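You operate a simulated robot arm through the tools that you are given. There is no shell and no other tool.

Carry out the task below with a simulated robot arm. There is one attempt and no reset: what you move stays moved.

## Task
Set the black cup stand on the grey mat and stand the hand microphone in it.
Fine: the microphone is in the mic case; shut the case and lock it again. Set down upright: what you pick out.

The check looks at the end state, three seconds after you hand in, the way a careful person would. Anything else that was tipped, shoved, dropped, spilled or broken makes it a failure.

## Robot
A 6-joint arm with a fingered hand, on a carriage that runs on a rail from [1.22, 1.733] to [-0.012, -0.017] (x, y) and turns from -2.897 to 2.897 rad about z. Base frame: it is fixed where the carriage stands at the start and does not move with it; the origin is on the floor, on the carriage's upright axis, x ahead of it, y to its left, z up. Units: m, rad, N and s.
It reaches about 1.04 m from its shoulder. Its first joint turns from -2.897 to 2.897 rad. Places, roughly: black cup stand, blue cup stand [1.5, 0.75, 0.75]; case lid [1.6, 1, 0.8]; hand microphone [1.5, 1, 0.75]; orange latch [1.5, 1, 0.8]; top of the grey mat [1.4, 0.8, 0.7]. Payload 4 kg.
The TCP is the grasp point between the finger pads, 0.026 m short of the fingertips. In the tool frame z runs along the fingers and y along their closing line. The gripper opens to 0.132 m; its body begins 0.073 m behind the TCP. The gripper is a hand of 4 fingers: y runs from the thumb to the fingers, the wrist lies at [0, 0, -0.239] in the tool frame, and closing takes about 1.5 s.
Orientation is that of the tool frame in the base frame, as a unit quaternion [w, x, y, z]. With the fingers straight down and closing along the base's y, the tool's x points along the base's -x, its y along +y and its z along -z.

## Interface
- The arm moves only by the tool jog_arm. Its argument "rows" is a list that holds one entry, the list of rows, each a list of 6 numbers: the turn, a rotation vector about the tool's x, y, z in units of 180 degrees (1.0 is 180 degrees), then the shift along the tool's x, y, z in units of 100 mm (1.0 is 100 mm). In form: [[[wx, wy, wz, x, y, z], ...]]. A call has 1 to 20 rows; each row is the pose to reach, as a shift and turn from the pose commanded when the call began, along the tool's axes at that moment. "hand" is the closure, from 0 (fully open) to 1 (shut), set as the call begins (left out, the last holds). A call with a number of a shift or a turn outside -1 to 1 is refused whole. Rows are played at 5 a second. More than 0.05 m and 0.15 rad between two rows, or a gripper value outside its range, and nothing of the call is played. Where a pose cannot be reached the arm comes as near as it can. A force on the tool above 80 N (or 10 N above the force at the start of the call, whichever is more), or a blocked arm, ends the call early, and 0.2 s more pass. Each finger travels about 0.045 m/s and halts on what it meets, pressing with about 31 N; the grip force reading is that of the motor and also rises with nothing between the fingers. The clock runs only during rows and for 0.2 s after the last one: add rows that repeat a pose to give the fingers time. It gives the time, the measured TCP pose, the force on the tool (base axes), the opening and the grip force at its end, in the units of the frame above (readings bear some noise), with the torque about the TCP (base axes, N m) and any sound that the robot's microphone picked up.
- Cameras (640 x 400 px; columns grow to the right, rows downward): "scene" is now at [0.3402, 0.1714, 1.3114]; the picture's right is [-0.21, -0.98, 0.00], its down [-0.55, 0.12, -0.83] and it looks along [0.81, -0.17, -0.56] (base axes); focal length 269 px, centre (320, 200). "wrist" rides on the gripper at [0.068, 0.002, -0.097] in the tool frame; the picture's right is [-0.03, 1.00, 0.00], its down [-0.82, -0.02, -0.58] and it looks along [-0.58, -0.01, 0.82] (tool axes); focal length 270 px, centre (320, 200). There is no depth. A picture from a camera that has moved, and an enlarged one, comes with that camera's place and axes in the base frame and with its lens. The place of the scene camera against the robot may be out by one fixed shift of up to 0.025 m in any direction.
- get_image(camera): a new picture of that camera. No time passes.
- move_column(by): moves the trunk up (or, below 0, down) by that many m; the arm and the scene camera ride with it, the base frame stays. It gives what a move gives, with no picture.
- drive_base(legs): drives the robot by 1 to 6 legs, each [ahead, left, turn to the left] in m, m and rad, along the robot's own axes; the way and the turn of a leg run together, so that a leg with both is an arc; at most 1.5 m and 3.142 rad a leg. The arm and the cameras ride along, it lands a little off, and it stops where it bumps. It keeps to its track: a leg is cut to what the track allows. It gives what a move gives.
- move_fingers(finger1, finger2, finger3, thumb_bend): sets how far each is bent, from 0 (flat) to 100 (curled in); at 30 the hand is open as for a grip, at 70 the pads meet at the TCP. One left out holds its place. A second passes; each finger stops where it meets its share of the squeeze, and holds until it gets a number again. A gripper value or a shape takes the hand back. It gives what a move gives, with no picture; readings hold the bend of each and the force on the fingers (four entries, about 0 where the hand has none), thumb and palm.
- preshape(shape): the hand has 4 fingers and takes this shape, open, in about a second: jaw (thumb against the fingers, like two jaws); tri (thumb and two fingers); tip (a fingertip pinch); poke (one finger out to press); point (the index stretched); flat (the hand flat); cup (the hand cupped); fist (a fist). The gripper value then closes the fingers along that shape, each until it touches; the sizes above hold for jaw. It gives what a move gives, with no picture.
- turn_head(pan, tilt): turns the head with the scene camera to pan (to the left, within 2.496 rad either way) and tilt (down, from -0.506 to 1.204), counted from straight ahead of the robot (the tilt from the chest, where the trunk bows). It gives what a move gives.
- zoom(camera, box): a new picture of the part [left, top, right, bottom] of that camera's present view, enlarged. No time passes.
- finish_job(): hands the job in; it is judged then, once.

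Places have to be worked out from the pictures, the camera data and where the tool is seen. Open the gripper and draw the arm clear of the work before you hand the job in, unless the task says otherwise.

The tools are called after "Request:" as name(argument=value, ...) on one line, values as JSON. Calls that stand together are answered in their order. jog_arm: Moves the arm, as the interface text tells. Its arguments: {"type":"object","properties":{"rows":{"type":"array"},"hand":{"type":"number"}},"required":["rows"]} The other tools are called the same way: move_column (by) moves the trunk up or down; preshape (shape) gives the hand a shape; move_fingers (finger1, finger2, finger3, thumb_bend) moves the fingers one by one; drive_base (legs) drives the base; turn_head (pan, tilt) turns the head that bears the scene camera; get_image (camera) takes a picture; zoom (camera, box) takes an enlarged picture of a part of a camera's view; finish_job () hands the job in.

At the start:

```text
time_s: 0.0
tool_pos: [0.7325, -0.1566, 1.0013]
tool_rot: [-0.001, 0.0, 1.0, 0.0]
ft_force: [0.4, -0.3, 0.0]
torque: [0.0, -0.01, -0.01]
opening: 0.1318
grip_force: 0.1
shape: jaw
bend: [30.0, 30.0, 30.0, 30.0]
finger forces: [0.0, 0.0, 0.1, 0.1, 0.0, 0.0]
trunk travel left (down, up): [-0.3, 0.328]
robot x, y, heading: [0.0001, 0.0012, -0.001]
head pan, tilt (commanded): [-0.213, 0.597]
```

scene: 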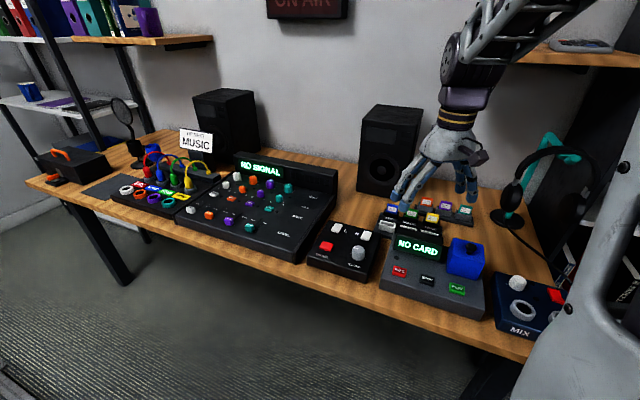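
wrist: 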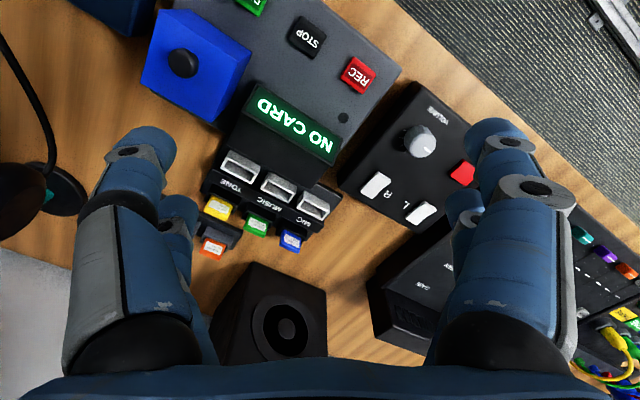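

I'll first take a closer look at the left end of the table, where the mic case, stands and mat appear to be.

Request:
zoom(camera="scene", box=[20, 80, 240, 220])

Request:
turn_head(pan=0.4, tilt=0.5)

```text
2.86 times, centred on (130, 150) of scene
camera zoom: at [0.3402, 0.1714, 1.3114], right [-0.21, -0.98, 0.0], down [-0.55, 0.12, -0.83], along [0.81, -0.17, -0.56], focal length 767 px, centre (863, 343)
```

zoom: 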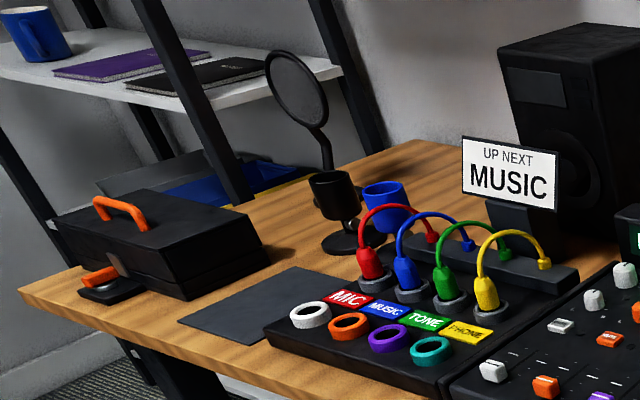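

```text
time_s: 1.0
tool_pos: [0.7318, -0.1566, 1.0017]
tool_rot: [0.0, 0.0, 1.0, -0.001]
ft_force: [0.0, 0.1, 0.4]
torque: [0.0, -0.01, -0.01]
opening: 0.132
grip_force: 0.1
shape: jaw
bend: [30.0, 30.0, 30.0, 30.0]
finger forces: [0.0, 0.1, 0.1, 0.1, 0.1, 0.1]
trunk travel left (down, up): [-0.3, 0.328]
robot x, y, heading: [-0.0038, 0.0019, 0.003]
head pan, tilt (commanded): [0.4, 0.499]
```

The head is turned; I take pictures from the new view to locate the case, stands and mat.

Request:
get_image(camera="scene")

Request:
zoom(camera="scene", box=[220, 120, 460, 270])

```text
taken
camera scene: at [0.3376, 0.2253, 1.3202], right [0.39, -0.92, 0.0], down [-0.44, -0.19, -0.88], along [0.81, 0.34, -0.48], focal length 269 px, centre (320, 200)
```

scene: 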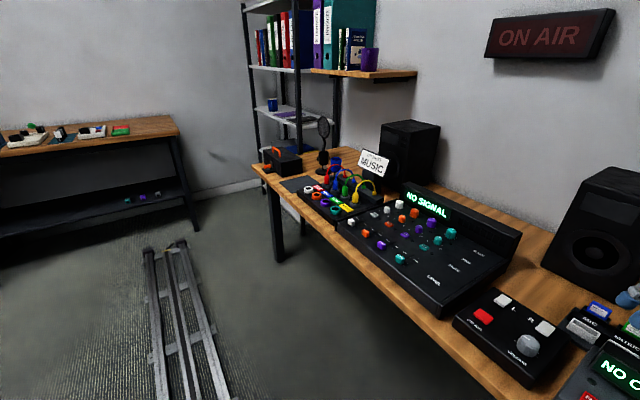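

```text
2.67 times, centred on (340, 195) of scene
camera zoom: at [0.3376, 0.2253, 1.3202], right [0.39, -0.92, 0.0], down [-0.44, -0.19, -0.88], along [0.81, 0.34, -0.48], focal length 716 px, centre (267, 213)
```

zoom: 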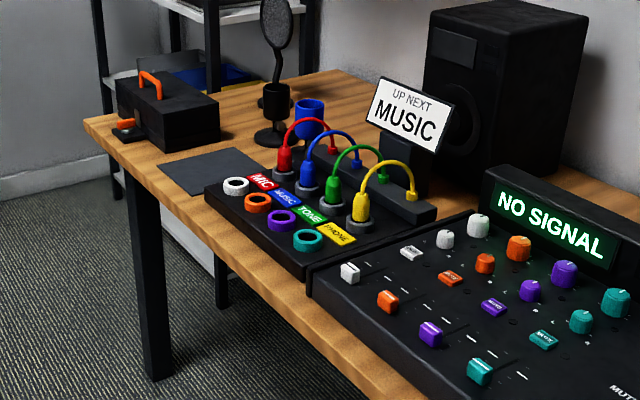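

The case, black cup, blue cup and grey mat are at the far left end of the table (about 1.7 m along the rail). I raise the trunk first so the hand clears everything while driving.

Request:
move_column(by=0.3)

```text
time_s: 4.0
tool_pos: [0.7312, -0.1556, 1.3025]
tool_rot: [0.0, 0.0, 1.0, 0.0]
ft_force: [0.3, -0.5, 0.3]
torque: [0.0, 0.02, 0.0]
opening: 0.132
grip_force: 0.1
shape: jaw
bend: [30.0, 30.0, 30.0, 30.0]
finger forces: [0.0, 0.0, 0.0, 0.1, 0.1, 0.0]
trunk travel left (down, up): [-0.6, 0.028]
robot x, y, heading: [0.0011, 0.0023, -0.003]
head pan, tilt (commanded): [0.4, 0.499]
```

The hand is now at z 1.30. I pull the arm back 0.1 m toward the robot so that it runs well clear of the table items and shelf.

Request:
jog_arm(rows=[[[0, 0, 0, 0.3, 0, 0], [0, 0, 0, 0.6, 0, 0], [0, 0, 0, 0.9, 0, 0], [0, 0, 0, 1.0, 0, 0]]])

Request:
drive_base(legs=[[0.4, 0.568, 0]])

```text
time_s: 5.0
tool_pos: [0.6316, -0.1551, 1.3029]
tool_rot: [0.001, 0.001, 1.0, 0.0]
ft_force: [0.4, 0.0, -0.2]
torque: [0.0, -0.02, 0.04]
opening: 0.1318
grip_force: 0.0
shape: jaw
bend: [30.0, 30.0, 30.0, 30.0]
finger forces: [0.0, 0.0, 0.0, 0.0, 0.0, 0.0]
trunk travel left (down, up): [-0.6, 0.028]
robot x, y, heading: [-0.002, 0.0, -0.002]
head pan, tilt (commanded): [0.4, 0.499]
```

```text
time_s: 8.8
tool_pos: [1.0344, 0.4117, 1.3012]
tool_rot: [0.0, 0.004, 1.0, 0.001]
ft_force: [-0.6, 0.5, 0.7]
torque: [-0.03, -0.03, -0.02]
opening: 0.1316
grip_force: 0.0
shape: jaw
bend: [30.0, 30.0, 30.0, 30.0]
finger forces: [0.0, 0.1, 0.0, 0.0, 0.0, 0.0]
trunk travel left (down, up): [-0.6, 0.028]
robot x, y, heading: [0.4026, 0.5687, -0.005]
head pan, tilt (commanded): [0.4, 0.499]
```

The carriage moved 0.7 m along the rail without trouble. I look at the scene again with the head turned to the right before driving on.

Request:
turn_head(pan=-0.1, tilt=0.7)

Request:
get_image(camera="scene")

```text
time_s: 9.8
tool_pos: [1.0351, 0.4108, 1.3009]
tool_rot: [0.001, 0.004, 1.0, 0.001]
ft_force: [0.7, -0.2, 0.1]
torque: [-0.02, 0.01, 0.02]
opening: 0.1322
grip_force: 0.2
shape: jaw
bend: [30.0, 30.0, 30.0, 30.0]
finger forces: [0.0, 0.0, 0.1, 0.0, 0.0, 0.0]
trunk travel left (down, up): [-0.6, 0.028]
robot x, y, heading: [0.4004, 0.5705, -0.006]
head pan, tilt (commanded): [-0.099, 0.7]
```

```text
taken
camera scene: at [0.5652, 0.7523, 1.6026], right [-0.1, -0.99, 0.0], down [-0.64, 0.07, -0.77], along [0.76, -0.08, -0.64], focal length 269 px, centre (320, 200)
```

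scene: 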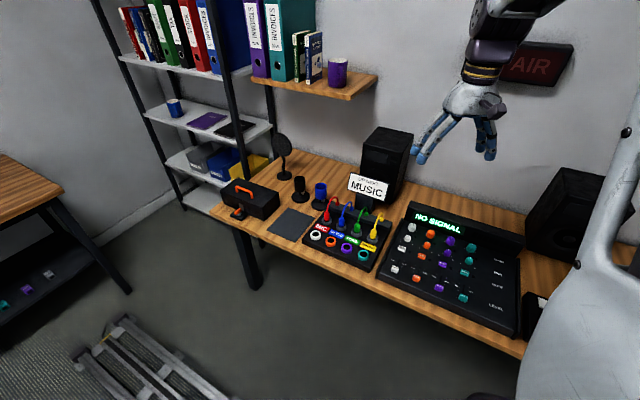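

The view shows the way is clear. I turn the carriage to face the table squarely (about -0.61 rad), then drive on along the rail to about 1.75 m.

Request:
drive_base(legs=[[0, 0, -0.607], [0, 0.6, 0]])

Request:
turn_head(pan=0.1, tilt=0.75)

Request:
get_image(camera="scene")

```text
time_s: 14.8
tool_pos: [1.1738, 0.5672, 1.3006]
tool_rot: [-0.001, 0.301, 0.953, 0.001]
ft_force: [-0.3, 0.1, -0.6]
torque: [0.02, -0.03, 0.02]
opening: 0.1319
grip_force: 0.0
shape: jaw
bend: [30.0, 30.0, 30.0, 30.0]
finger forces: [0.0, 0.0, 0.0, 0.0, 0.1, 0.2]
trunk travel left (down, up): [-0.6, 0.028]
robot x, y, heading: [0.7439, 1.0625, -0.611]
head pan, tilt (commanded): [-0.099, 0.7]
```

```text
time_s: 15.5
tool_pos: [1.1739, 0.5675, 1.3017]
tool_rot: [0.0, 0.302, 0.953, 0.0]
ft_force: [0.3, 0.7, 0.1]
torque: [0.0, 0.0, 0.03]
opening: 0.1318
grip_force: 0.1
shape: jaw
bend: [30.0, 30.0, 30.0, 30.0]
finger forces: [0.0, 0.0, 0.1, 0.1, 0.1, 0.0]
trunk travel left (down, up): [-0.6, 0.028]
robot x, y, heading: [0.7438, 1.0624, -0.61]
head pan, tilt (commanded): [0.099, 0.75]
```

```text
taken
camera scene: at [0.9924, 1.1362, 1.5984], right [-0.49, -0.87, 0.0], down [-0.59, 0.34, -0.73], along [0.64, -0.36, -0.68], focal length 269 px, centre (320, 200)
```

scene: 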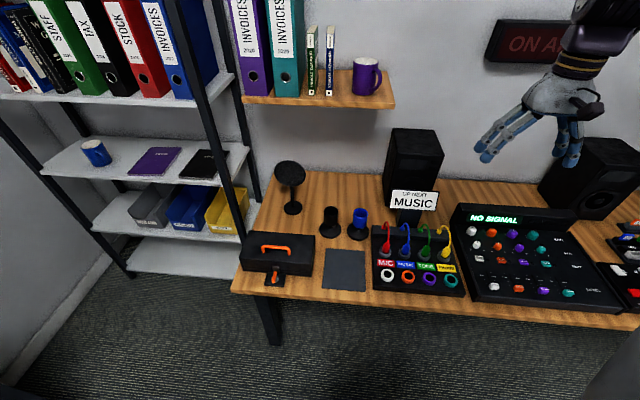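

Now I have a good frontal view. I zoom in on the case/latch, mat and cups.

Request:
zoom(camera="scene", box=[220, 150, 400, 300])

Request:
zoom(camera="scene", box=[230, 220, 330, 300])

```text
2.67 times, centred on (310, 225) of scene
camera zoom: at [0.9924, 1.1362, 1.5984], right [-0.49, -0.87, 0.0], down [-0.59, 0.34, -0.73], along [0.64, -0.36, -0.68], focal length 716 px, centre (347, 133)
```

zoom: 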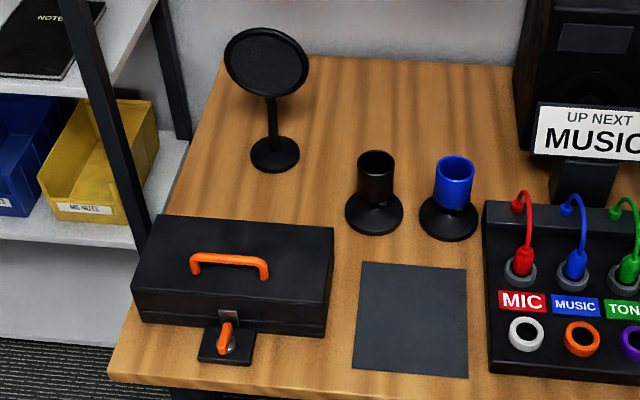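

```text
5.00 times, centred on (280, 260) of scene
camera zoom: at [0.9924, 1.1362, 1.5984], right [-0.49, -0.87, 0.0], down [-0.59, 0.34, -0.73], along [0.64, -0.36, -0.68], focal length 1343 px, centre (520, -100)
```

zoom: 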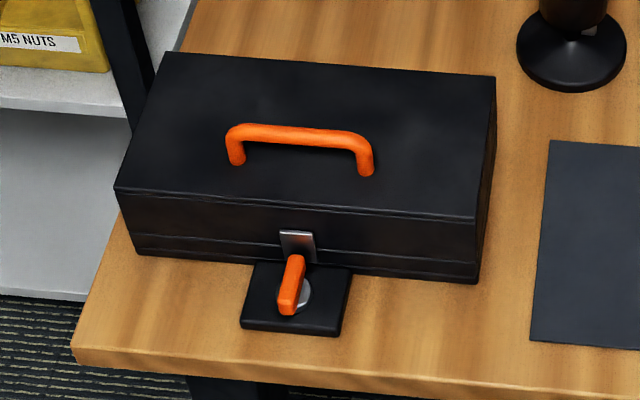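

The lock sits in front of the case (about (1.53, 1.02)), the case measures roughly 0.26 × 0.13 m with its lid top near z 0.79. I drive 0.42 m further along the rail to bring the arm in front of this area.

Request:
drive_base(legs=[[0, 0.42, 0]])

Request:
turn_head(pan=-0.25, tilt=0.95)

Request:
get_image(camera="scene")

Request:
get_image(camera="wrist")

```text
time_s: 18.2
tool_pos: [1.4179, 0.9155, 1.3005]
tool_rot: [0.0, 0.304, 0.953, 0.0]
ft_force: [0.0, 0.2, 0.3]
torque: [0.01, 0.01, 0.01]
opening: 0.1319
grip_force: 0.1
shape: jaw
bend: [30.0, 30.0, 30.0, 30.0]
finger forces: [0.1, 0.0, 0.0, 0.0, 0.0, 0.0]
trunk travel left (down, up): [-0.6, 0.028]
robot x, y, heading: [0.9955, 1.4089, -0.619]
head pan, tilt (commanded): [0.099, 0.75]
```

```text
time_s: 19.0
tool_pos: [1.4177, 0.915, 1.3014]
tool_rot: [0.0, 0.304, 0.953, -0.001]
ft_force: [0.5, 0.6, -0.8]
torque: [0.03, -0.04, -0.04]
opening: 0.1319
grip_force: 0.0
shape: jaw
bend: [30.0, 30.0, 30.0, 30.0]
finger forces: [0.0, 0.1, 0.0, 0.0, 0.0, 0.0]
trunk travel left (down, up): [-0.6, 0.028]
robot x, y, heading: [0.9912, 1.4074, -0.615]
head pan, tilt (commanded): [-0.25, 0.949]
```

```text
taken
camera scene: at [1.2147, 1.4707, 1.5829], right [-0.76, -0.65, 0.0], down [-0.53, 0.62, -0.58], along [0.38, -0.44, -0.81], focal length 269 px, centre (320, 200)
```

scene: 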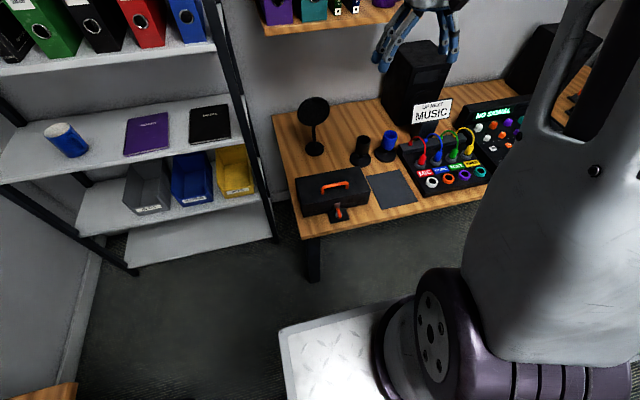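

```text
taken
camera wrist: at [1.3635, 0.9569, 1.399], right [0.6, 0.8, 0.0], down [0.65, -0.49, 0.58], along [0.46, -0.35, -0.82], focal length 270 px, centre (320, 200)
```

wrist: 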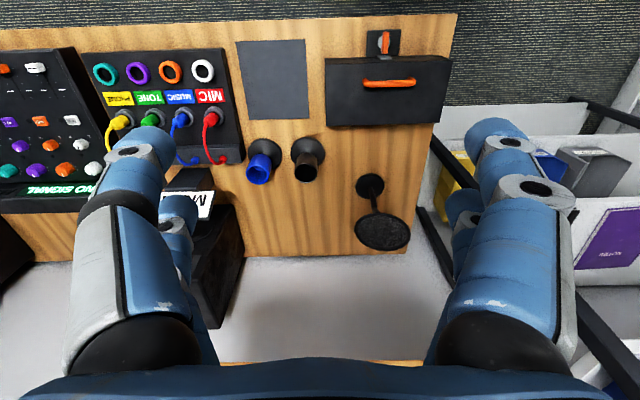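

The wrist camera gives the latch near (1.49, 1.03), mat centre near (1.41, 0.79) and the black cup near (1.61, 0.745). I lower the trunk so the hand is about 0.28 m above the table, over free space, for a closer look.

Request:
move_column(by=-0.3)

Request:
jog_arm(rows=[[[0, 0, 0, 0.2, 0.35, 0], [0, 0, 0, 0.4, 0.7, 0], [0, 0, 0, 0.6, 1.0, 0], [0, 0, 0, 0.6, 1.0, 0]]])

Request:
get_image(camera="wrist")

Request:
get_image(camera="scene")

```text
time_s: 22.0
tool_pos: [1.4185, 0.9167, 1.0014]
tool_rot: [0.0, 0.303, 0.953, -0.001]
ft_force: [-0.8, 0.3, -0.2]
torque: [0.02, 0.01, -0.02]
opening: 0.132
grip_force: 0.0
shape: jaw
bend: [30.0, 30.0, 30.0, 30.0]
finger forces: [0.0, 0.0, 0.0, 0.0, 0.1, 0.0]
trunk travel left (down, up): [-0.3, 0.328]
robot x, y, heading: [0.9935, 1.4096, -0.616]
head pan, tilt (commanded): [-0.25, 0.949]
```

```text
time_s: 23.0
tool_pos: [1.4274, 1.0332, 1.0014]
tool_rot: [0.001, 0.303, 0.953, 0.0]
ft_force: [0.9, -0.1, -0.4]
torque: [0.02, 0.01, 0.01]
opening: 0.1318
grip_force: 0.1
shape: jaw
bend: [30.0, 30.0, 30.0, 30.0]
finger forces: [0.1, 0.0, 0.1, 0.1, 0.0, 0.0]
trunk travel left (down, up): [-0.3, 0.328]
robot x, y, heading: [0.9959, 1.4079, -0.614]
head pan, tilt (commanded): [-0.25, 0.949]
```

```text
taken
camera wrist: at [1.3721, 1.0748, 1.0985], right [0.6, 0.8, 0.0], down [0.65, -0.49, 0.58], along [0.46, -0.35, -0.82], focal length 270 px, centre (320, 200)
```

wrist: 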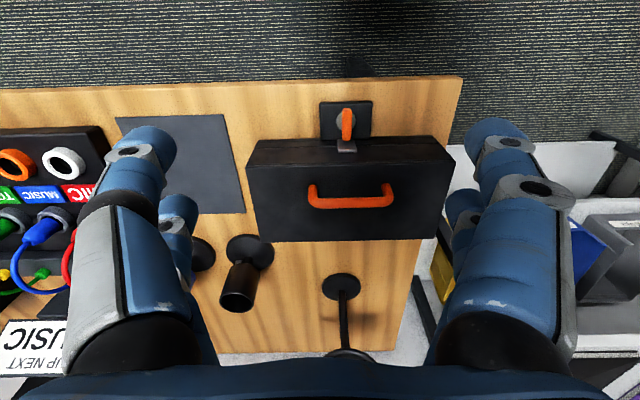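

```text
taken
camera scene: at [1.3586, 1.3682, 1.2828], right [-0.76, -0.65, 0.0], down [-0.53, 0.62, -0.58], along [0.38, -0.44, -0.81], focal length 269 px, centre (320, 200)
```

scene: 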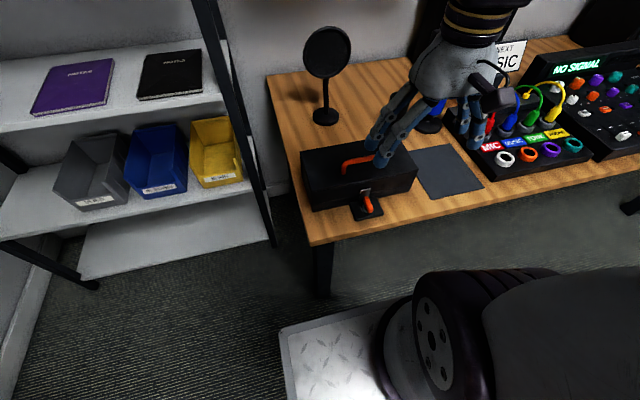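

Now both cameras see the latch from close range. I zoom in with both to understand how the latch is built.

Request:
zoom(camera="wrist", box=[290, 80, 410, 155])

Request:
zoom(camera="scene", box=[300, 140, 440, 230])

```text
5.33 times, centred on (350, 118) of wrist
camera zoom: at [1.3721, 1.0748, 1.0985], right [0.6, 0.8, 0.0], down [0.65, -0.49, 0.58], along [0.46, -0.35, -0.82], focal length 1442 px, centre (160, 640)
```

zoom: 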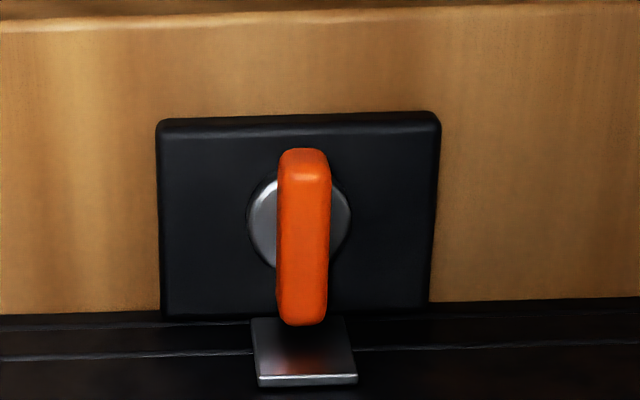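

```text
4.44 times, centred on (370, 185) of scene
camera zoom: at [1.3586, 1.3682, 1.2828], right [-0.76, -0.65, 0.0], down [-0.53, 0.62, -0.58], along [0.38, -0.44, -0.81], focal length 1194 px, centre (98, 267)
```

zoom: 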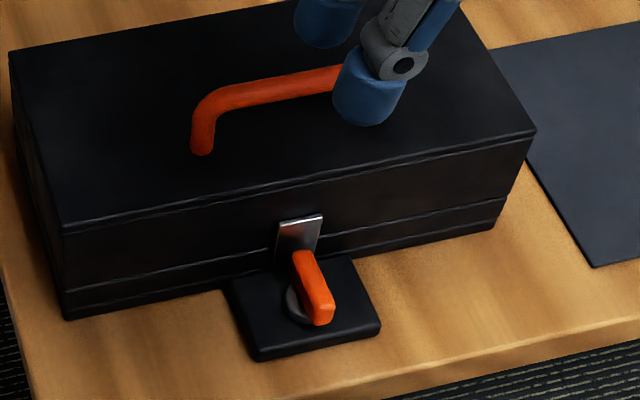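

The latch is an orange turn-bar (about 43 mm long, pointing at the case) centred on a spindle about 28 mm in front of the case, holding the lid's metal tongue. The case leaves little room for a whole hand, so I try the fingertip pinch shape and look at how the fingers stand.

Request:
preshape(shape="tip")

Request:
get_image(camera="wrist")

Request:
zoom(camera="scene", box=[320, 20, 560, 170])

```text
time_s: 23.9
tool_pos: [1.4253, 1.0333, 1.0016]
tool_rot: [0.0, 0.304, 0.953, 0.0]
ft_force: [0.2, 0.4, 0.3]
torque: [-0.01, -0.01, 0.02]
opening: 0.1319
grip_force: 0.1
shape: tip
bend: [30.0, 30.0, 30.0, 30.0]
finger forces: [0.0, 0.0, 0.0, 0.1, 0.1, 0.0]
trunk travel left (down, up): [-0.3, 0.328]
robot x, y, heading: [0.9899, 1.408, -0.619]
head pan, tilt (commanded): [-0.25, 0.949]
```

```text
taken
camera wrist: at [1.3722, 1.0744, 1.0985], right [0.6, 0.8, 0.0], down [0.65, -0.49, 0.58], along [0.46, -0.35, -0.82], focal length 270 px, centre (320, 200)
```

wrist: 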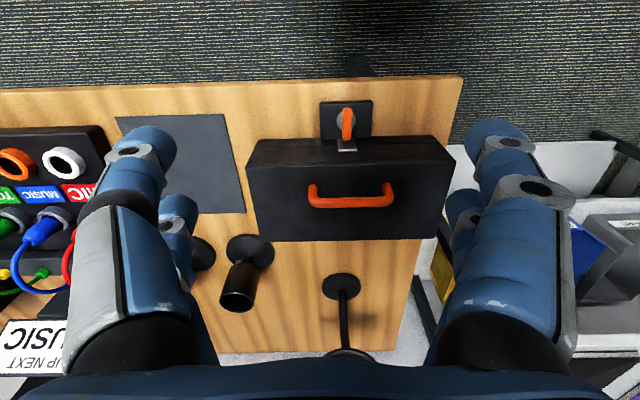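

```text
2.67 times, centred on (440, 95) of scene
camera zoom: at [1.3587, 1.3682, 1.2828], right [-0.76, -0.65, 0.0], down [-0.53, 0.62, -0.58], along [0.38, -0.44, -0.81], focal length 716 px, centre (0, 480)
```

zoom: 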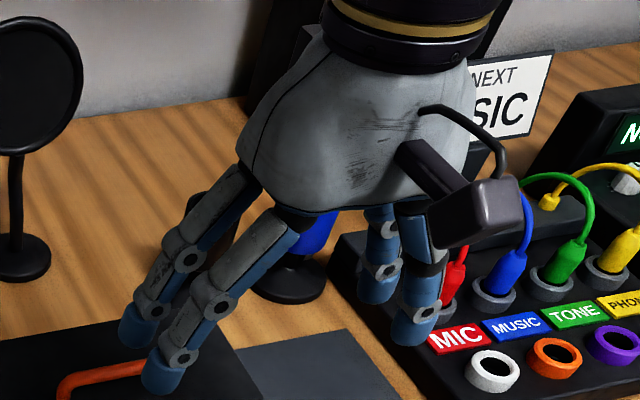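

The hand has two fingers on each side (x about ±21 mm). I test-close the "tip" shape up here in free air to see which fingers actually meet.

Request:
jog_arm(rows=[[[0, 0, 0, 0, 0, 0], [0, 0, 0, 0, 0, 0], [0, 0, 0, 0, 0, 0], [0, 0, 0, 0, 0, 0], [0, 0, 0, 0, 0, 0], [0, 0, 0, 0, 0, 0], [0, 0, 0, 0, 0, 0], [0, 0, 0, 0, 0, 0], [0, 0, 0, 0, 0, 0], [0, 0, 0, 0, 0, 0]]], hand=1.0)

Request:
get_image(camera="wrist")

Request:
zoom(camera="scene", box=[320, 20, 560, 170])

```text
time_s: 26.1
tool_pos: [1.4276, 1.0329, 1.0009]
tool_rot: [0.0, 0.303, 0.953, 0.0]
ft_force: [-0.2, -0.8, 0.7]
torque: [0.01, 0.0, -0.01]
opening: 0.0
grip_force: 31.2
shape: tip
bend: [62.0, 63.0, 63.0, 70.0]
finger forces: [0.1, 0.0, 0.0, 0.1, 0.1, 0.0]
trunk travel left (down, up): [-0.3, 0.328]
robot x, y, heading: [0.9923, 1.4103, -0.615]
head pan, tilt (commanded): [-0.25, 0.949]
```

```text
taken
camera wrist: at [1.3722, 1.0744, 1.0985], right [0.6, 0.8, 0.0], down [0.65, -0.49, 0.58], along [0.46, -0.35, -0.82], focal length 270 px, centre (320, 200)
```

wrist: 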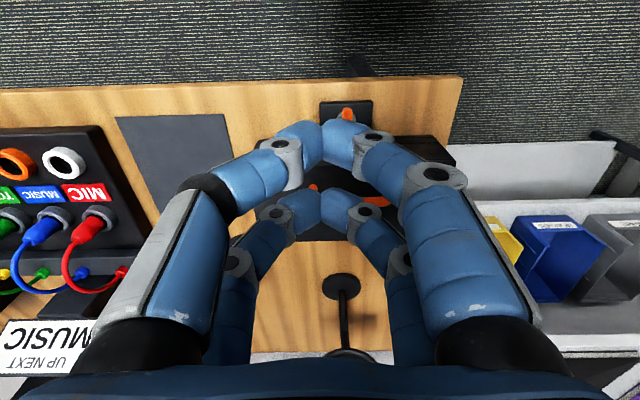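

```text
2.67 times, centred on (440, 95) of scene
camera zoom: at [1.3587, 1.3682, 1.2828], right [-0.76, -0.65, 0.0], down [-0.53, 0.62, -0.58], along [0.38, -0.44, -0.81], focal length 716 px, centre (0, 480)
```

zoom: 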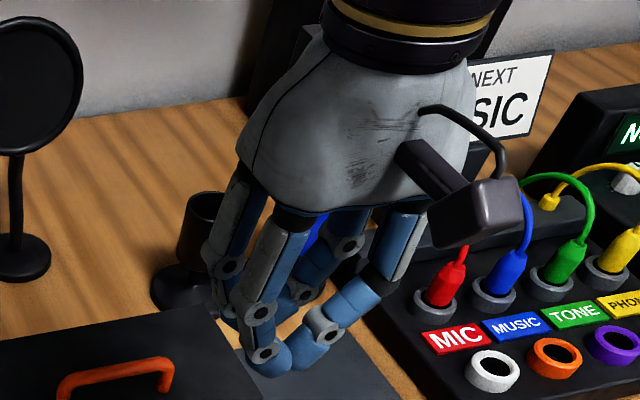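

All four fingers close in "tip", so a pinch would hit the case. I try the "poke" shape, which should leave one finger out to push the bar's near end around.

Request:
preshape(shape="poke")

Request:
get_image(camera="wrist")

Request:
zoom(camera="scene", box=[320, 20, 560, 170])

```text
time_s: 27.0
tool_pos: [1.4269, 1.0332, 1.0001]
tool_rot: [0.0, 0.304, 0.953, 0.001]
ft_force: [0.1, -0.6, -1.1]
torque: [0.01, 0.0, -0.03]
opening: 0.0001
grip_force: 0.1
shape: poke
bend: [100.0, 100.0, 100.0, 34.0]
finger forces: [0.1, 0.0, 0.0, 0.0, 0.0, 0.0]
trunk travel left (down, up): [-0.3, 0.328]
robot x, y, heading: [0.9908, 1.4095, -0.62]
head pan, tilt (commanded): [-0.25, 0.949]
```

```text
taken
camera wrist: at [1.3722, 1.0744, 1.0985], right [0.6, 0.8, 0.0], down [0.65, -0.49, 0.58], along [0.46, -0.35, -0.82], focal length 270 px, centre (320, 200)
```

wrist: 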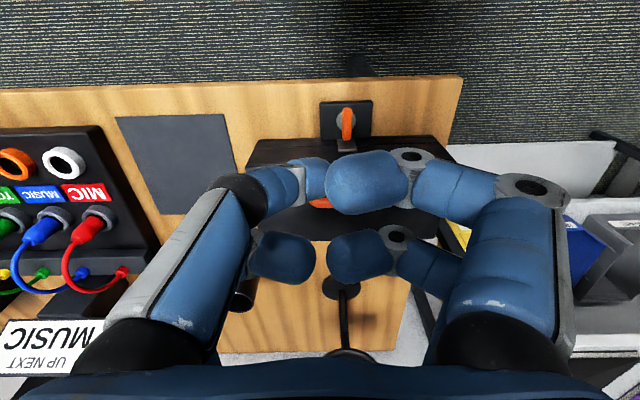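

```text
2.67 times, centred on (440, 95) of scene
camera zoom: at [1.3587, 1.3682, 1.2828], right [-0.76, -0.65, 0.0], down [-0.53, 0.62, -0.58], along [0.38, -0.44, -0.81], focal length 716 px, centre (0, 480)
```

zoom: 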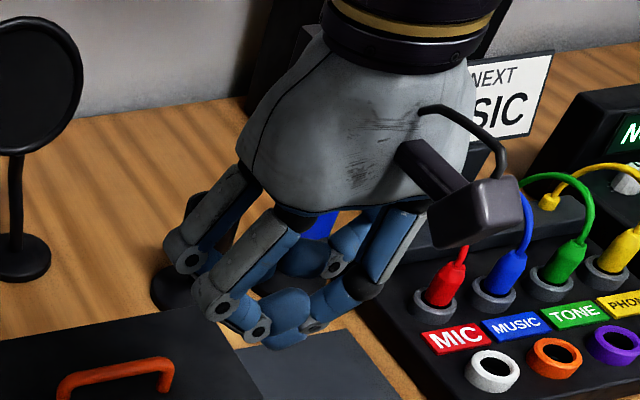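

Three fingers are curled, but the pictures do not make clear which digit is out. I set the digits individually (fingers curled, thumb nearly straight) to identify them.

Request:
move_fingers(finger1=30, finger2=100, finger3=100, thumb_bend=100)

Request:
get_image(camera="wrist")

Request:
zoom(camera="scene", box=[320, 20, 560, 170])

```text
time_s: 28.0
tool_pos: [1.4264, 1.0335, 1.0012]
tool_rot: [0.0, 0.304, 0.953, 0.0]
ft_force: [0.4, 0.3, -0.4]
torque: [0.0, 0.01, 0.02]
opening: 0.0454
grip_force: 0.1
shape: fingers
bend: [30.0, 98.0, 98.0, 100.0]
finger forces: [0.0, 0.0, 0.1, 0.0, 0.0, 0.0]
trunk travel left (down, up): [-0.3, 0.328]
robot x, y, heading: [0.9898, 1.4095, -0.62]
head pan, tilt (commanded): [-0.25, 0.949]
```

```text
taken
camera wrist: at [1.3722, 1.0744, 1.0985], right [0.6, 0.8, 0.0], down [0.65, -0.49, 0.58], along [0.46, -0.35, -0.82], focal length 270 px, centre (320, 200)
```

wrist: 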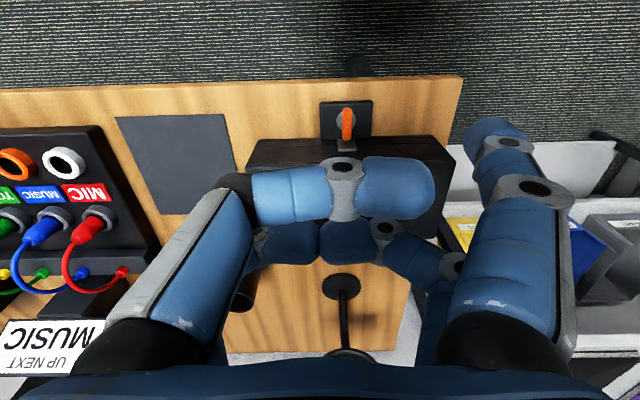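

```text
2.67 times, centred on (440, 95) of scene
camera zoom: at [1.3587, 1.3682, 1.2828], right [-0.76, -0.65, 0.0], down [-0.53, 0.62, -0.58], along [0.38, -0.44, -0.81], focal length 716 px, centre (0, 480)
```

zoom: 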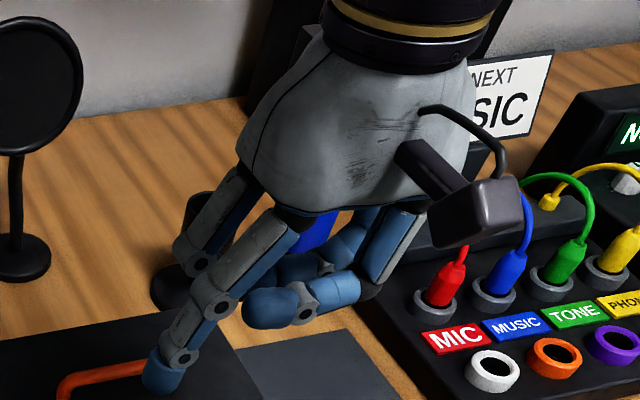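

Finger 1 is the left-near digit and now sticks out alone, about 50 mm below the curled ones. To keep the palm off the case I yaw the hand by +90° so this finger points to the case side and the palm stays on the robot side.

Request:
jog_arm(rows=[[[0, 0, 0.042, 0, 0, 0], [0, 0, 0.084, 0, 0, 0], [0, 0, 0.126, 0, 0, 0], [0, 0, 0.168, 0, 0, 0], [0, 0, 0.21, 0, 0, 0], [0, 0, 0.252, 0, 0, 0], [0, 0, 0.294, 0, 0, 0], [0, 0, 0.336, 0, 0, 0], [0, 0, 0.378, 0, 0, 0], [0, 0, 0.42, 0, 0, 0], [0, 0, 0.462, 0, 0, 0], [0, 0, 0.5, 0, 0, 0], [0, 0, 0.5, 0, 0, 0]]])

Request:
get_image(camera="wrist")

Request:
get_image(camera="scene")

```text
time_s: 30.8
tool_pos: [1.4272, 1.032, 1.0024]
tool_rot: [0.0, 0.889, 0.458, 0.001]
ft_force: [1.2, -0.1, 0.1]
torque: [-0.02, 0.01, -0.01]
opening: 0.0454
grip_force: 0.0
shape: fingers
bend: [30.0, 98.0, 98.0, 100.0]
finger forces: [0.1, 0.0, 0.0, 0.1, 0.1, 0.0]
trunk travel left (down, up): [-0.3, 0.328]
robot x, y, heading: [0.9957, 1.4107, -0.618]
head pan, tilt (commanded): [-0.25, 0.949]
```

```text
taken
camera wrist: at [1.468, 1.0871, 1.0991], right [0.8, -0.6, 0.0], down [-0.49, -0.65, 0.58], along [-0.35, -0.46, -0.82], focal length 270 px, centre (320, 200)
```

wrist: 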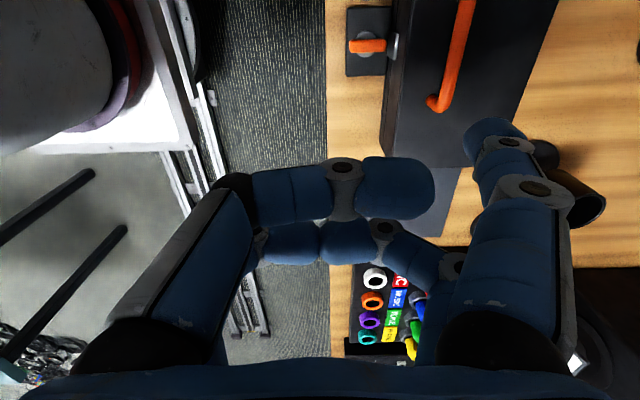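

```text
taken
camera scene: at [1.3587, 1.3682, 1.2828], right [-0.76, -0.65, 0.0], down [-0.53, 0.62, -0.58], along [0.38, -0.44, -0.81], focal length 269 px, centre (320, 200)
```

scene: 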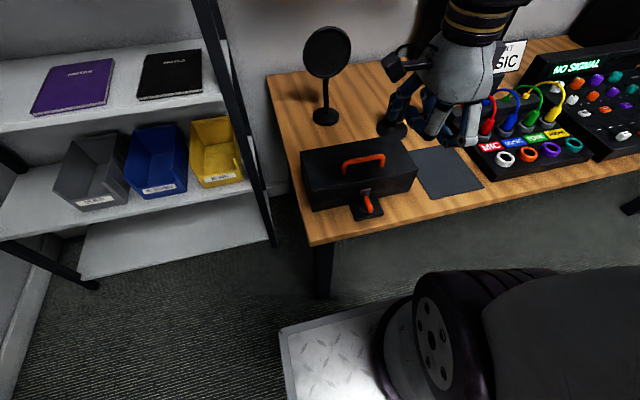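

The yaw worked (tool y now points at the case). I zoom the wrist view on the latch to fix its position in this frame.

Request:
zoom(camera="wrist", box=[325, 0, 425, 80])

```text
5.00 times, centred on (375, 40) of wrist
camera zoom: at [1.468, 1.0871, 1.0991], right [0.8, -0.6, 0.0], down [-0.49, -0.65, 0.58], along [-0.35, -0.46, -0.82], focal length 1351 px, centre (45, 1000)
```

zoom: 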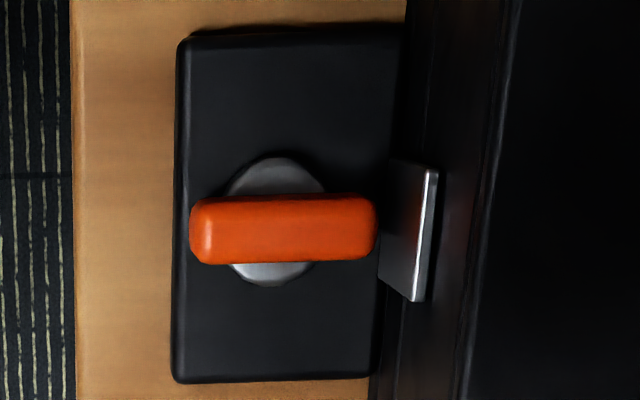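

Triangulating the two wrist views: latch pivot ≈ 53 mm ahead and 34 mm left of the present TCP, bar at z≈0.755–0.77, plate top ≈0.74, lid top ≈0.80. Now I zoom on finger 1 to find where its tip is in the tool frame.

Request:
zoom(camera="wrist", box=[430, 100, 610, 240])

Request:
zoom(camera="scene", box=[300, 60, 500, 220])

```text
2.86 times, centred on (520, 170) of wrist
camera zoom: at [1.468, 1.0871, 1.0991], right [0.8, -0.6, 0.0], down [-0.49, -0.65, 0.58], along [-0.35, -0.46, -0.82], focal length 772 px, centre (-251, 286)
```

zoom: 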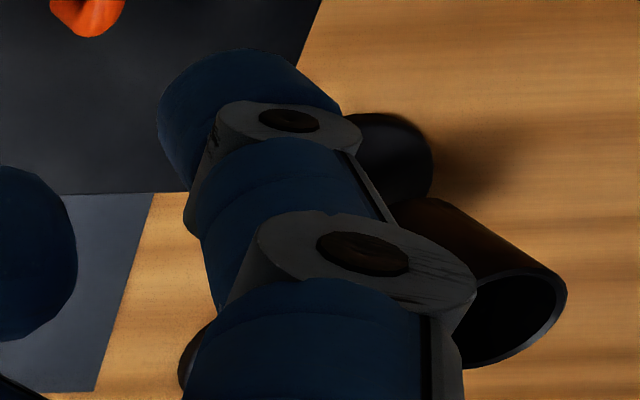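

```text
2.50 times, centred on (400, 140) of scene
camera zoom: at [1.3587, 1.3682, 1.2828], right [-0.76, -0.65, 0.0], down [-0.53, 0.62, -0.58], along [0.38, -0.44, -0.81], focal length 672 px, centre (120, 350)
```

zoom: 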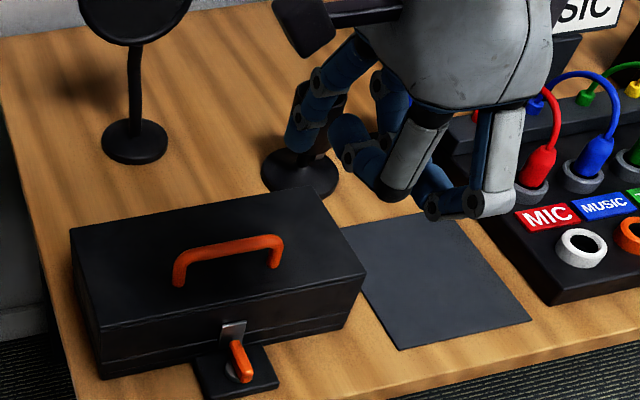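

Finger 1's tip sits at about (21, 78) mm in tool x/y and 26 mm below the TCP. I move so the finger is right of the bar's near end with clearance, then come down in two stages, stopping well above first to check.

Request:
jog_arm(rows=[[[0, 0, 0, -0.18, -0.42, 0.1], [0, 0, 0, -0.18, -0.42, 0.5], [0, 0, 0, -0.18, -0.42, 0.9], [0, 0, 0, -0.18, -0.42, 1.0], [0, 0, 0, -0.18, -0.42, 1.0]]])

Request:
jog_arm(rows=[[[0, 0, 0, 0, 0, 0.3], [0, 0, 0, 0, 0, 0.6], [0, 0, 0, 0, 0, 0.8], [0, 0, 0, 0, 0, 0.8]]])

Request:
get_image(camera="wrist")

Request:
zoom(camera="scene", box=[280, 120, 480, 245])

```text
time_s: 32.0
tool_pos: [1.3972, 1.0211, 0.9203]
tool_rot: [-0.001, 0.889, 0.459, 0.0]
ft_force: [0.5, -0.1, -0.3]
torque: [-0.01, -0.02, -0.02]
opening: 0.0458
grip_force: 0.1
shape: fingers
bend: [30.0, 98.0, 98.0, 100.0]
finger forces: [0.1, 0.0, 0.1, 0.0, 0.0, 0.1]
out of reach, approached as far as the arm can: row 3, 4, 5
trunk travel left (down, up): [-0.3, 0.328]
robot x, y, heading: [0.9958, 1.4109, -0.62]
head pan, tilt (commanded): [-0.25, 0.949]
```

```text
time_s: 33.0
tool_pos: [1.4152, 0.9921, 0.8543]
tool_rot: [0.0, 0.889, 0.459, -0.001]
ft_force: [-0.5, -0.4, -0.1]
torque: [-0.01, 0.02, -0.01]
opening: 0.0457
grip_force: 0.1
shape: fingers
bend: [30.0, 98.0, 98.0, 100.0]
finger forces: [0.0, 0.0, 0.1, 0.0, 0.0, 0.0]
out of reach, approached as far as the arm can: row 1, 2, 3, 4
trunk travel left (down, up): [-0.3, 0.328]
robot x, y, heading: [0.9911, 1.4074, -0.619]
head pan, tilt (commanded): [-0.25, 0.949]
```

```text
taken
camera wrist: at [1.4564, 1.0466, 0.9516], right [0.8, -0.6, 0.0], down [-0.49, -0.65, 0.58], along [-0.35, -0.46, -0.82], focal length 270 px, centre (320, 200)
```

wrist: 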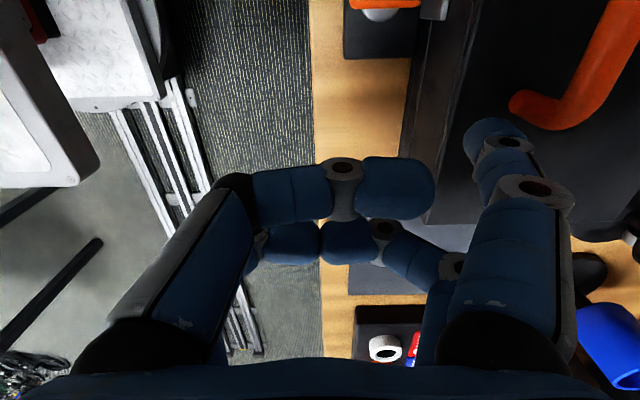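

```text
3.20 times, centred on (380, 182) of scene
camera zoom: at [1.3587, 1.3682, 1.2828], right [-0.76, -0.65, 0.0], down [-0.53, 0.62, -0.58], along [0.38, -0.44, -0.81], focal length 860 px, centre (128, 256)
```

zoom: 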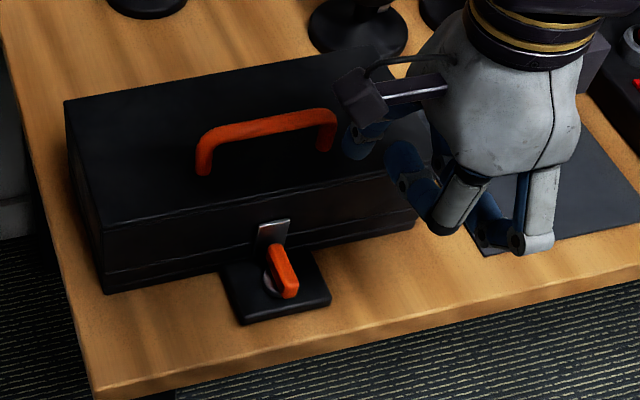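

The arm can't get that low this close to the robot at the present trunk height (shoulder too high). I go back up 0.1 m first, then I'll lower the trunk.

Request:
jog_arm(rows=[[[0, 0, 0, 0, 0, -0.3], [0, 0, 0, 0, 0, -0.6], [0, 0, 0, 0, 0, -1.0], [0, 0, 0, 0, 0, -1.0]]])

```text
time_s: 34.0
tool_pos: [1.4176, 0.992, 0.9537]
tool_rot: [0.0, 0.888, 0.459, 0.0]
ft_force: [0.8, -0.6, 0.1]
torque: [0.01, 0.02, -0.03]
opening: 0.0455
grip_force: 0.0
shape: fingers
bend: [30.0, 98.0, 98.0, 100.0]
finger forces: [0.0, 0.0, 0.1, 0.0, 0.0, 0.1]
trunk travel left (down, up): [-0.3, 0.328]
robot x, y, heading: [0.9949, 1.4066, -0.618]
head pan, tilt (commanded): [-0.25, 0.949]
```

The commanded pose follows the reached one. I raise the hand 0.2 m while shifting to the planned spot, then lower the trunk by 0.25 m so the arm works at a comfortable height.

Request:
jog_arm(rows=[[[0, 0, 0, 0, 0, -0.4], [0, 0, 0, 0, 0, -0.8], [0, 0, 0, 0.1, -0.2, -1.0], [0, 0, 0, 0.2, -0.58, -1.0], [0, 0, 0, 0.2, -0.58, -1.0]]])

Request:
jog_arm(rows=[[[0, 0, 0, 0, 0, -0.4], [0, 0, 0, 0, 0, -0.8], [0, 0, 0, 0, 0, -1.0], [0, 0, 0, 0, 0, -1.0]]])

Request:
move_column(by=-0.25)

Request:
get_image(camera="wrist")

Request:
get_image(camera="scene")

```text
time_s: 35.2
tool_pos: [1.38, 1.0456, 1.0515]
tool_rot: [-0.001, 0.889, 0.459, -0.001]
ft_force: [0.3, -0.8, -0.4]
torque: [0.0, 0.01, -0.01]
opening: 0.0457
grip_force: 0.0
shape: fingers
bend: [30.0, 98.0, 98.0, 100.0]
finger forces: [0.1, 0.0, 0.1, 0.0, 0.0, 0.0]
trunk travel left (down, up): [-0.3, 0.328]
robot x, y, heading: [0.9936, 1.4077, -0.617]
head pan, tilt (commanded): [-0.25, 0.949]
```

```text
time_s: 36.2
tool_pos: [1.38, 1.0424, 1.1517]
tool_rot: [0.0, 0.888, 0.459, 0.0]
ft_force: [0.0, -0.4, 0.2]
torque: [0.0, -0.02, -0.04]
opening: 0.0456
grip_force: 0.0
shape: fingers
bend: [30.0, 98.0, 98.0, 100.0]
finger forces: [0.0, 0.0, 0.0, 0.0, 0.1, 0.0]
trunk travel left (down, up): [-0.3, 0.328]
robot x, y, heading: [0.9922, 1.4074, -0.616]
head pan, tilt (commanded): [-0.25, 0.949]
```

```text
time_s: 38.8
tool_pos: [1.3798, 1.0433, 0.902]
tool_rot: [0.0, 0.889, 0.458, -0.001]
ft_force: [-0.4, 0.2, -0.1]
torque: [0.01, 0.0, -0.04]
opening: 0.0457
grip_force: 0.0
shape: fingers
bend: [30.0, 98.0, 98.0, 100.0]
finger forces: [0.0, 0.0, 0.0, 0.1, 0.1, 0.1]
trunk travel left (down, up): [-0.05, 0.578]
robot x, y, heading: [0.9946, 1.4064, -0.619]
head pan, tilt (commanded): [-0.25, 0.949]
```

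```text
taken
camera wrist: at [1.4218, 1.0983, 1.0002], right [0.8, -0.6, 0.0], down [-0.49, -0.65, 0.58], along [-0.35, -0.46, -0.82], focal length 270 px, centre (320, 200)
```

wrist: 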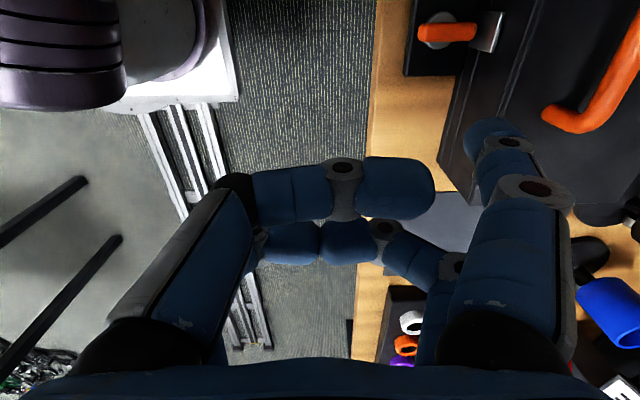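

```text
taken
camera scene: at [1.3427, 1.3795, 1.0319], right [-0.76, -0.65, 0.0], down [-0.53, 0.62, -0.58], along [0.38, -0.44, -0.81], focal length 269 px, centre (320, 200)
```

scene: 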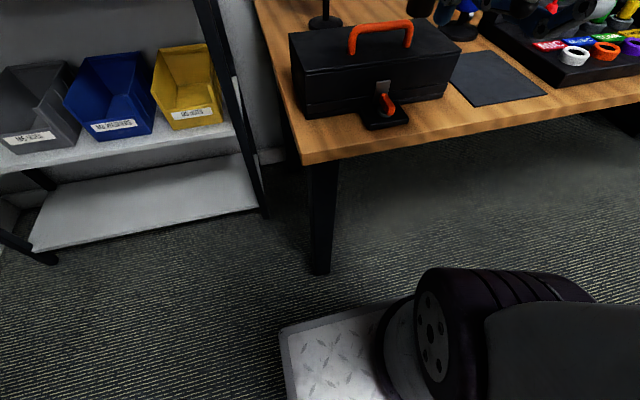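

The trunk is lowered and the hand is at z 0.90 in front of the latch. I turn the head so that the scene camera sees both finger and latch.

Request:
turn_head(pan=-0.3, tilt=0.55)

Request:
get_image(camera="scene")

Request:
zoom(camera="wrist", box=[395, 0, 535, 90])

```text
time_s: 39.6
tool_pos: [1.3807, 1.0442, 0.9038]
tool_rot: [0.0, 0.888, 0.46, 0.0]
ft_force: [-0.3, -0.5, 0.8]
torque: [0.0, -0.01, 0.04]
opening: 0.0454
grip_force: 0.0
shape: fingers
bend: [30.0, 98.0, 98.0, 100.0]
finger forces: [0.0, 0.1, 0.0, 0.0, 0.0, 0.0]
trunk travel left (down, up): [-0.05, 0.578]
robot x, y, heading: [0.9911, 1.4081, -0.618]
head pan, tilt (commanded): [-0.3, 0.55]
```

```text
taken
camera scene: at [1.3502, 1.3637, 1.0647], right [-0.79, -0.61, 0.0], down [-0.32, 0.42, -0.85], along [0.52, -0.68, -0.52], focal length 269 px, centre (320, 200)
```

scene: 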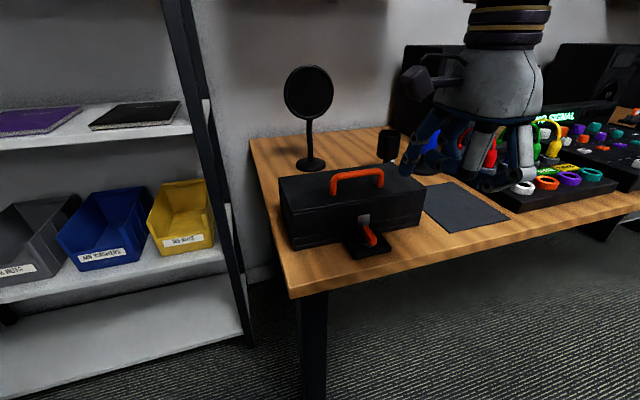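

```text
4.44 times, centred on (465, 45) of wrist
camera zoom: at [1.4216, 1.0984, 1.0001], right [0.8, -0.6, 0.0], down [-0.49, -0.65, 0.58], along [-0.35, -0.46, -0.82], focal length 1201 px, centre (-324, 889)
```

zoom: 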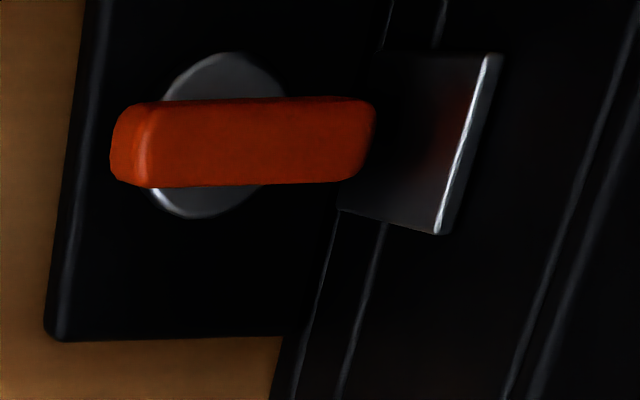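

The finger tip should be at pivot −20 mm (F) and −30 mm (L), so right of the bar with ~11 mm gap. I descend 0.09 m and check the view.

Request:
jog_arm(rows=[[[0, 0, 0, 0, 0, 0.3], [0, 0, 0, 0, 0, 0.6], [0, 0, 0, 0, 0, 0.9], [0, 0, 0, 0, 0, 0.9]]])

Request:
get_image(camera="wrist")

Request:
zoom(camera="scene", box=[300, 150, 460, 270])

```text
time_s: 40.6
tool_pos: [1.3798, 1.044, 0.8128]
tool_rot: [0.0, 0.888, 0.459, 0.0]
ft_force: [0.4, 0.5, -0.7]
torque: [-0.02, 0.04, 0.0]
opening: 0.0456
grip_force: 0.0
shape: fingers
bend: [30.0, 98.0, 98.0, 100.0]
finger forces: [0.1, 0.0, 0.0, 0.1, 0.1, 0.0]
trunk travel left (down, up): [-0.05, 0.578]
robot x, y, heading: [0.9899, 1.4135, -0.62]
head pan, tilt (commanded): [-0.3, 0.55]
```

```text
taken
camera wrist: at [1.4213, 1.0992, 0.91], right [0.8, -0.6, 0.0], down [-0.49, -0.65, 0.58], along [-0.35, -0.46, -0.82], focal length 270 px, centre (320, 200)
```

wrist: 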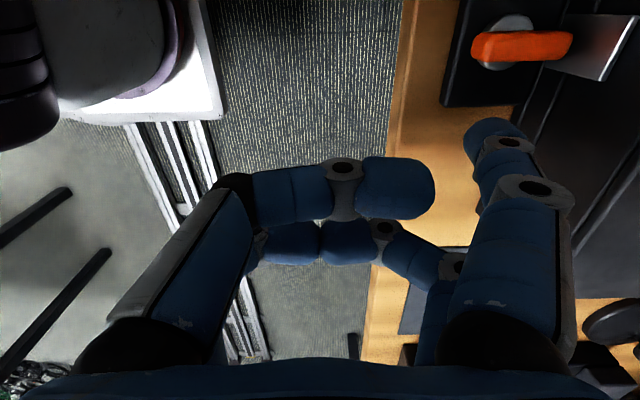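

```text
3.33 times, centred on (380, 210) of scene
camera zoom: at [1.3502, 1.3637, 1.0648], right [-0.79, -0.61, 0.0], down [-0.32, 0.42, -0.85], along [0.52, -0.68, -0.52], focal length 895 px, centre (120, 167)
```

zoom: 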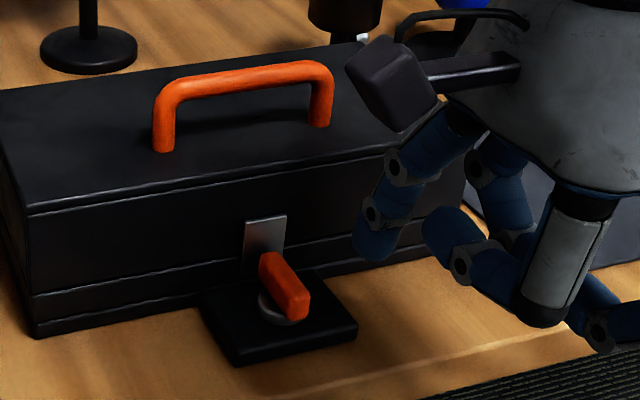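

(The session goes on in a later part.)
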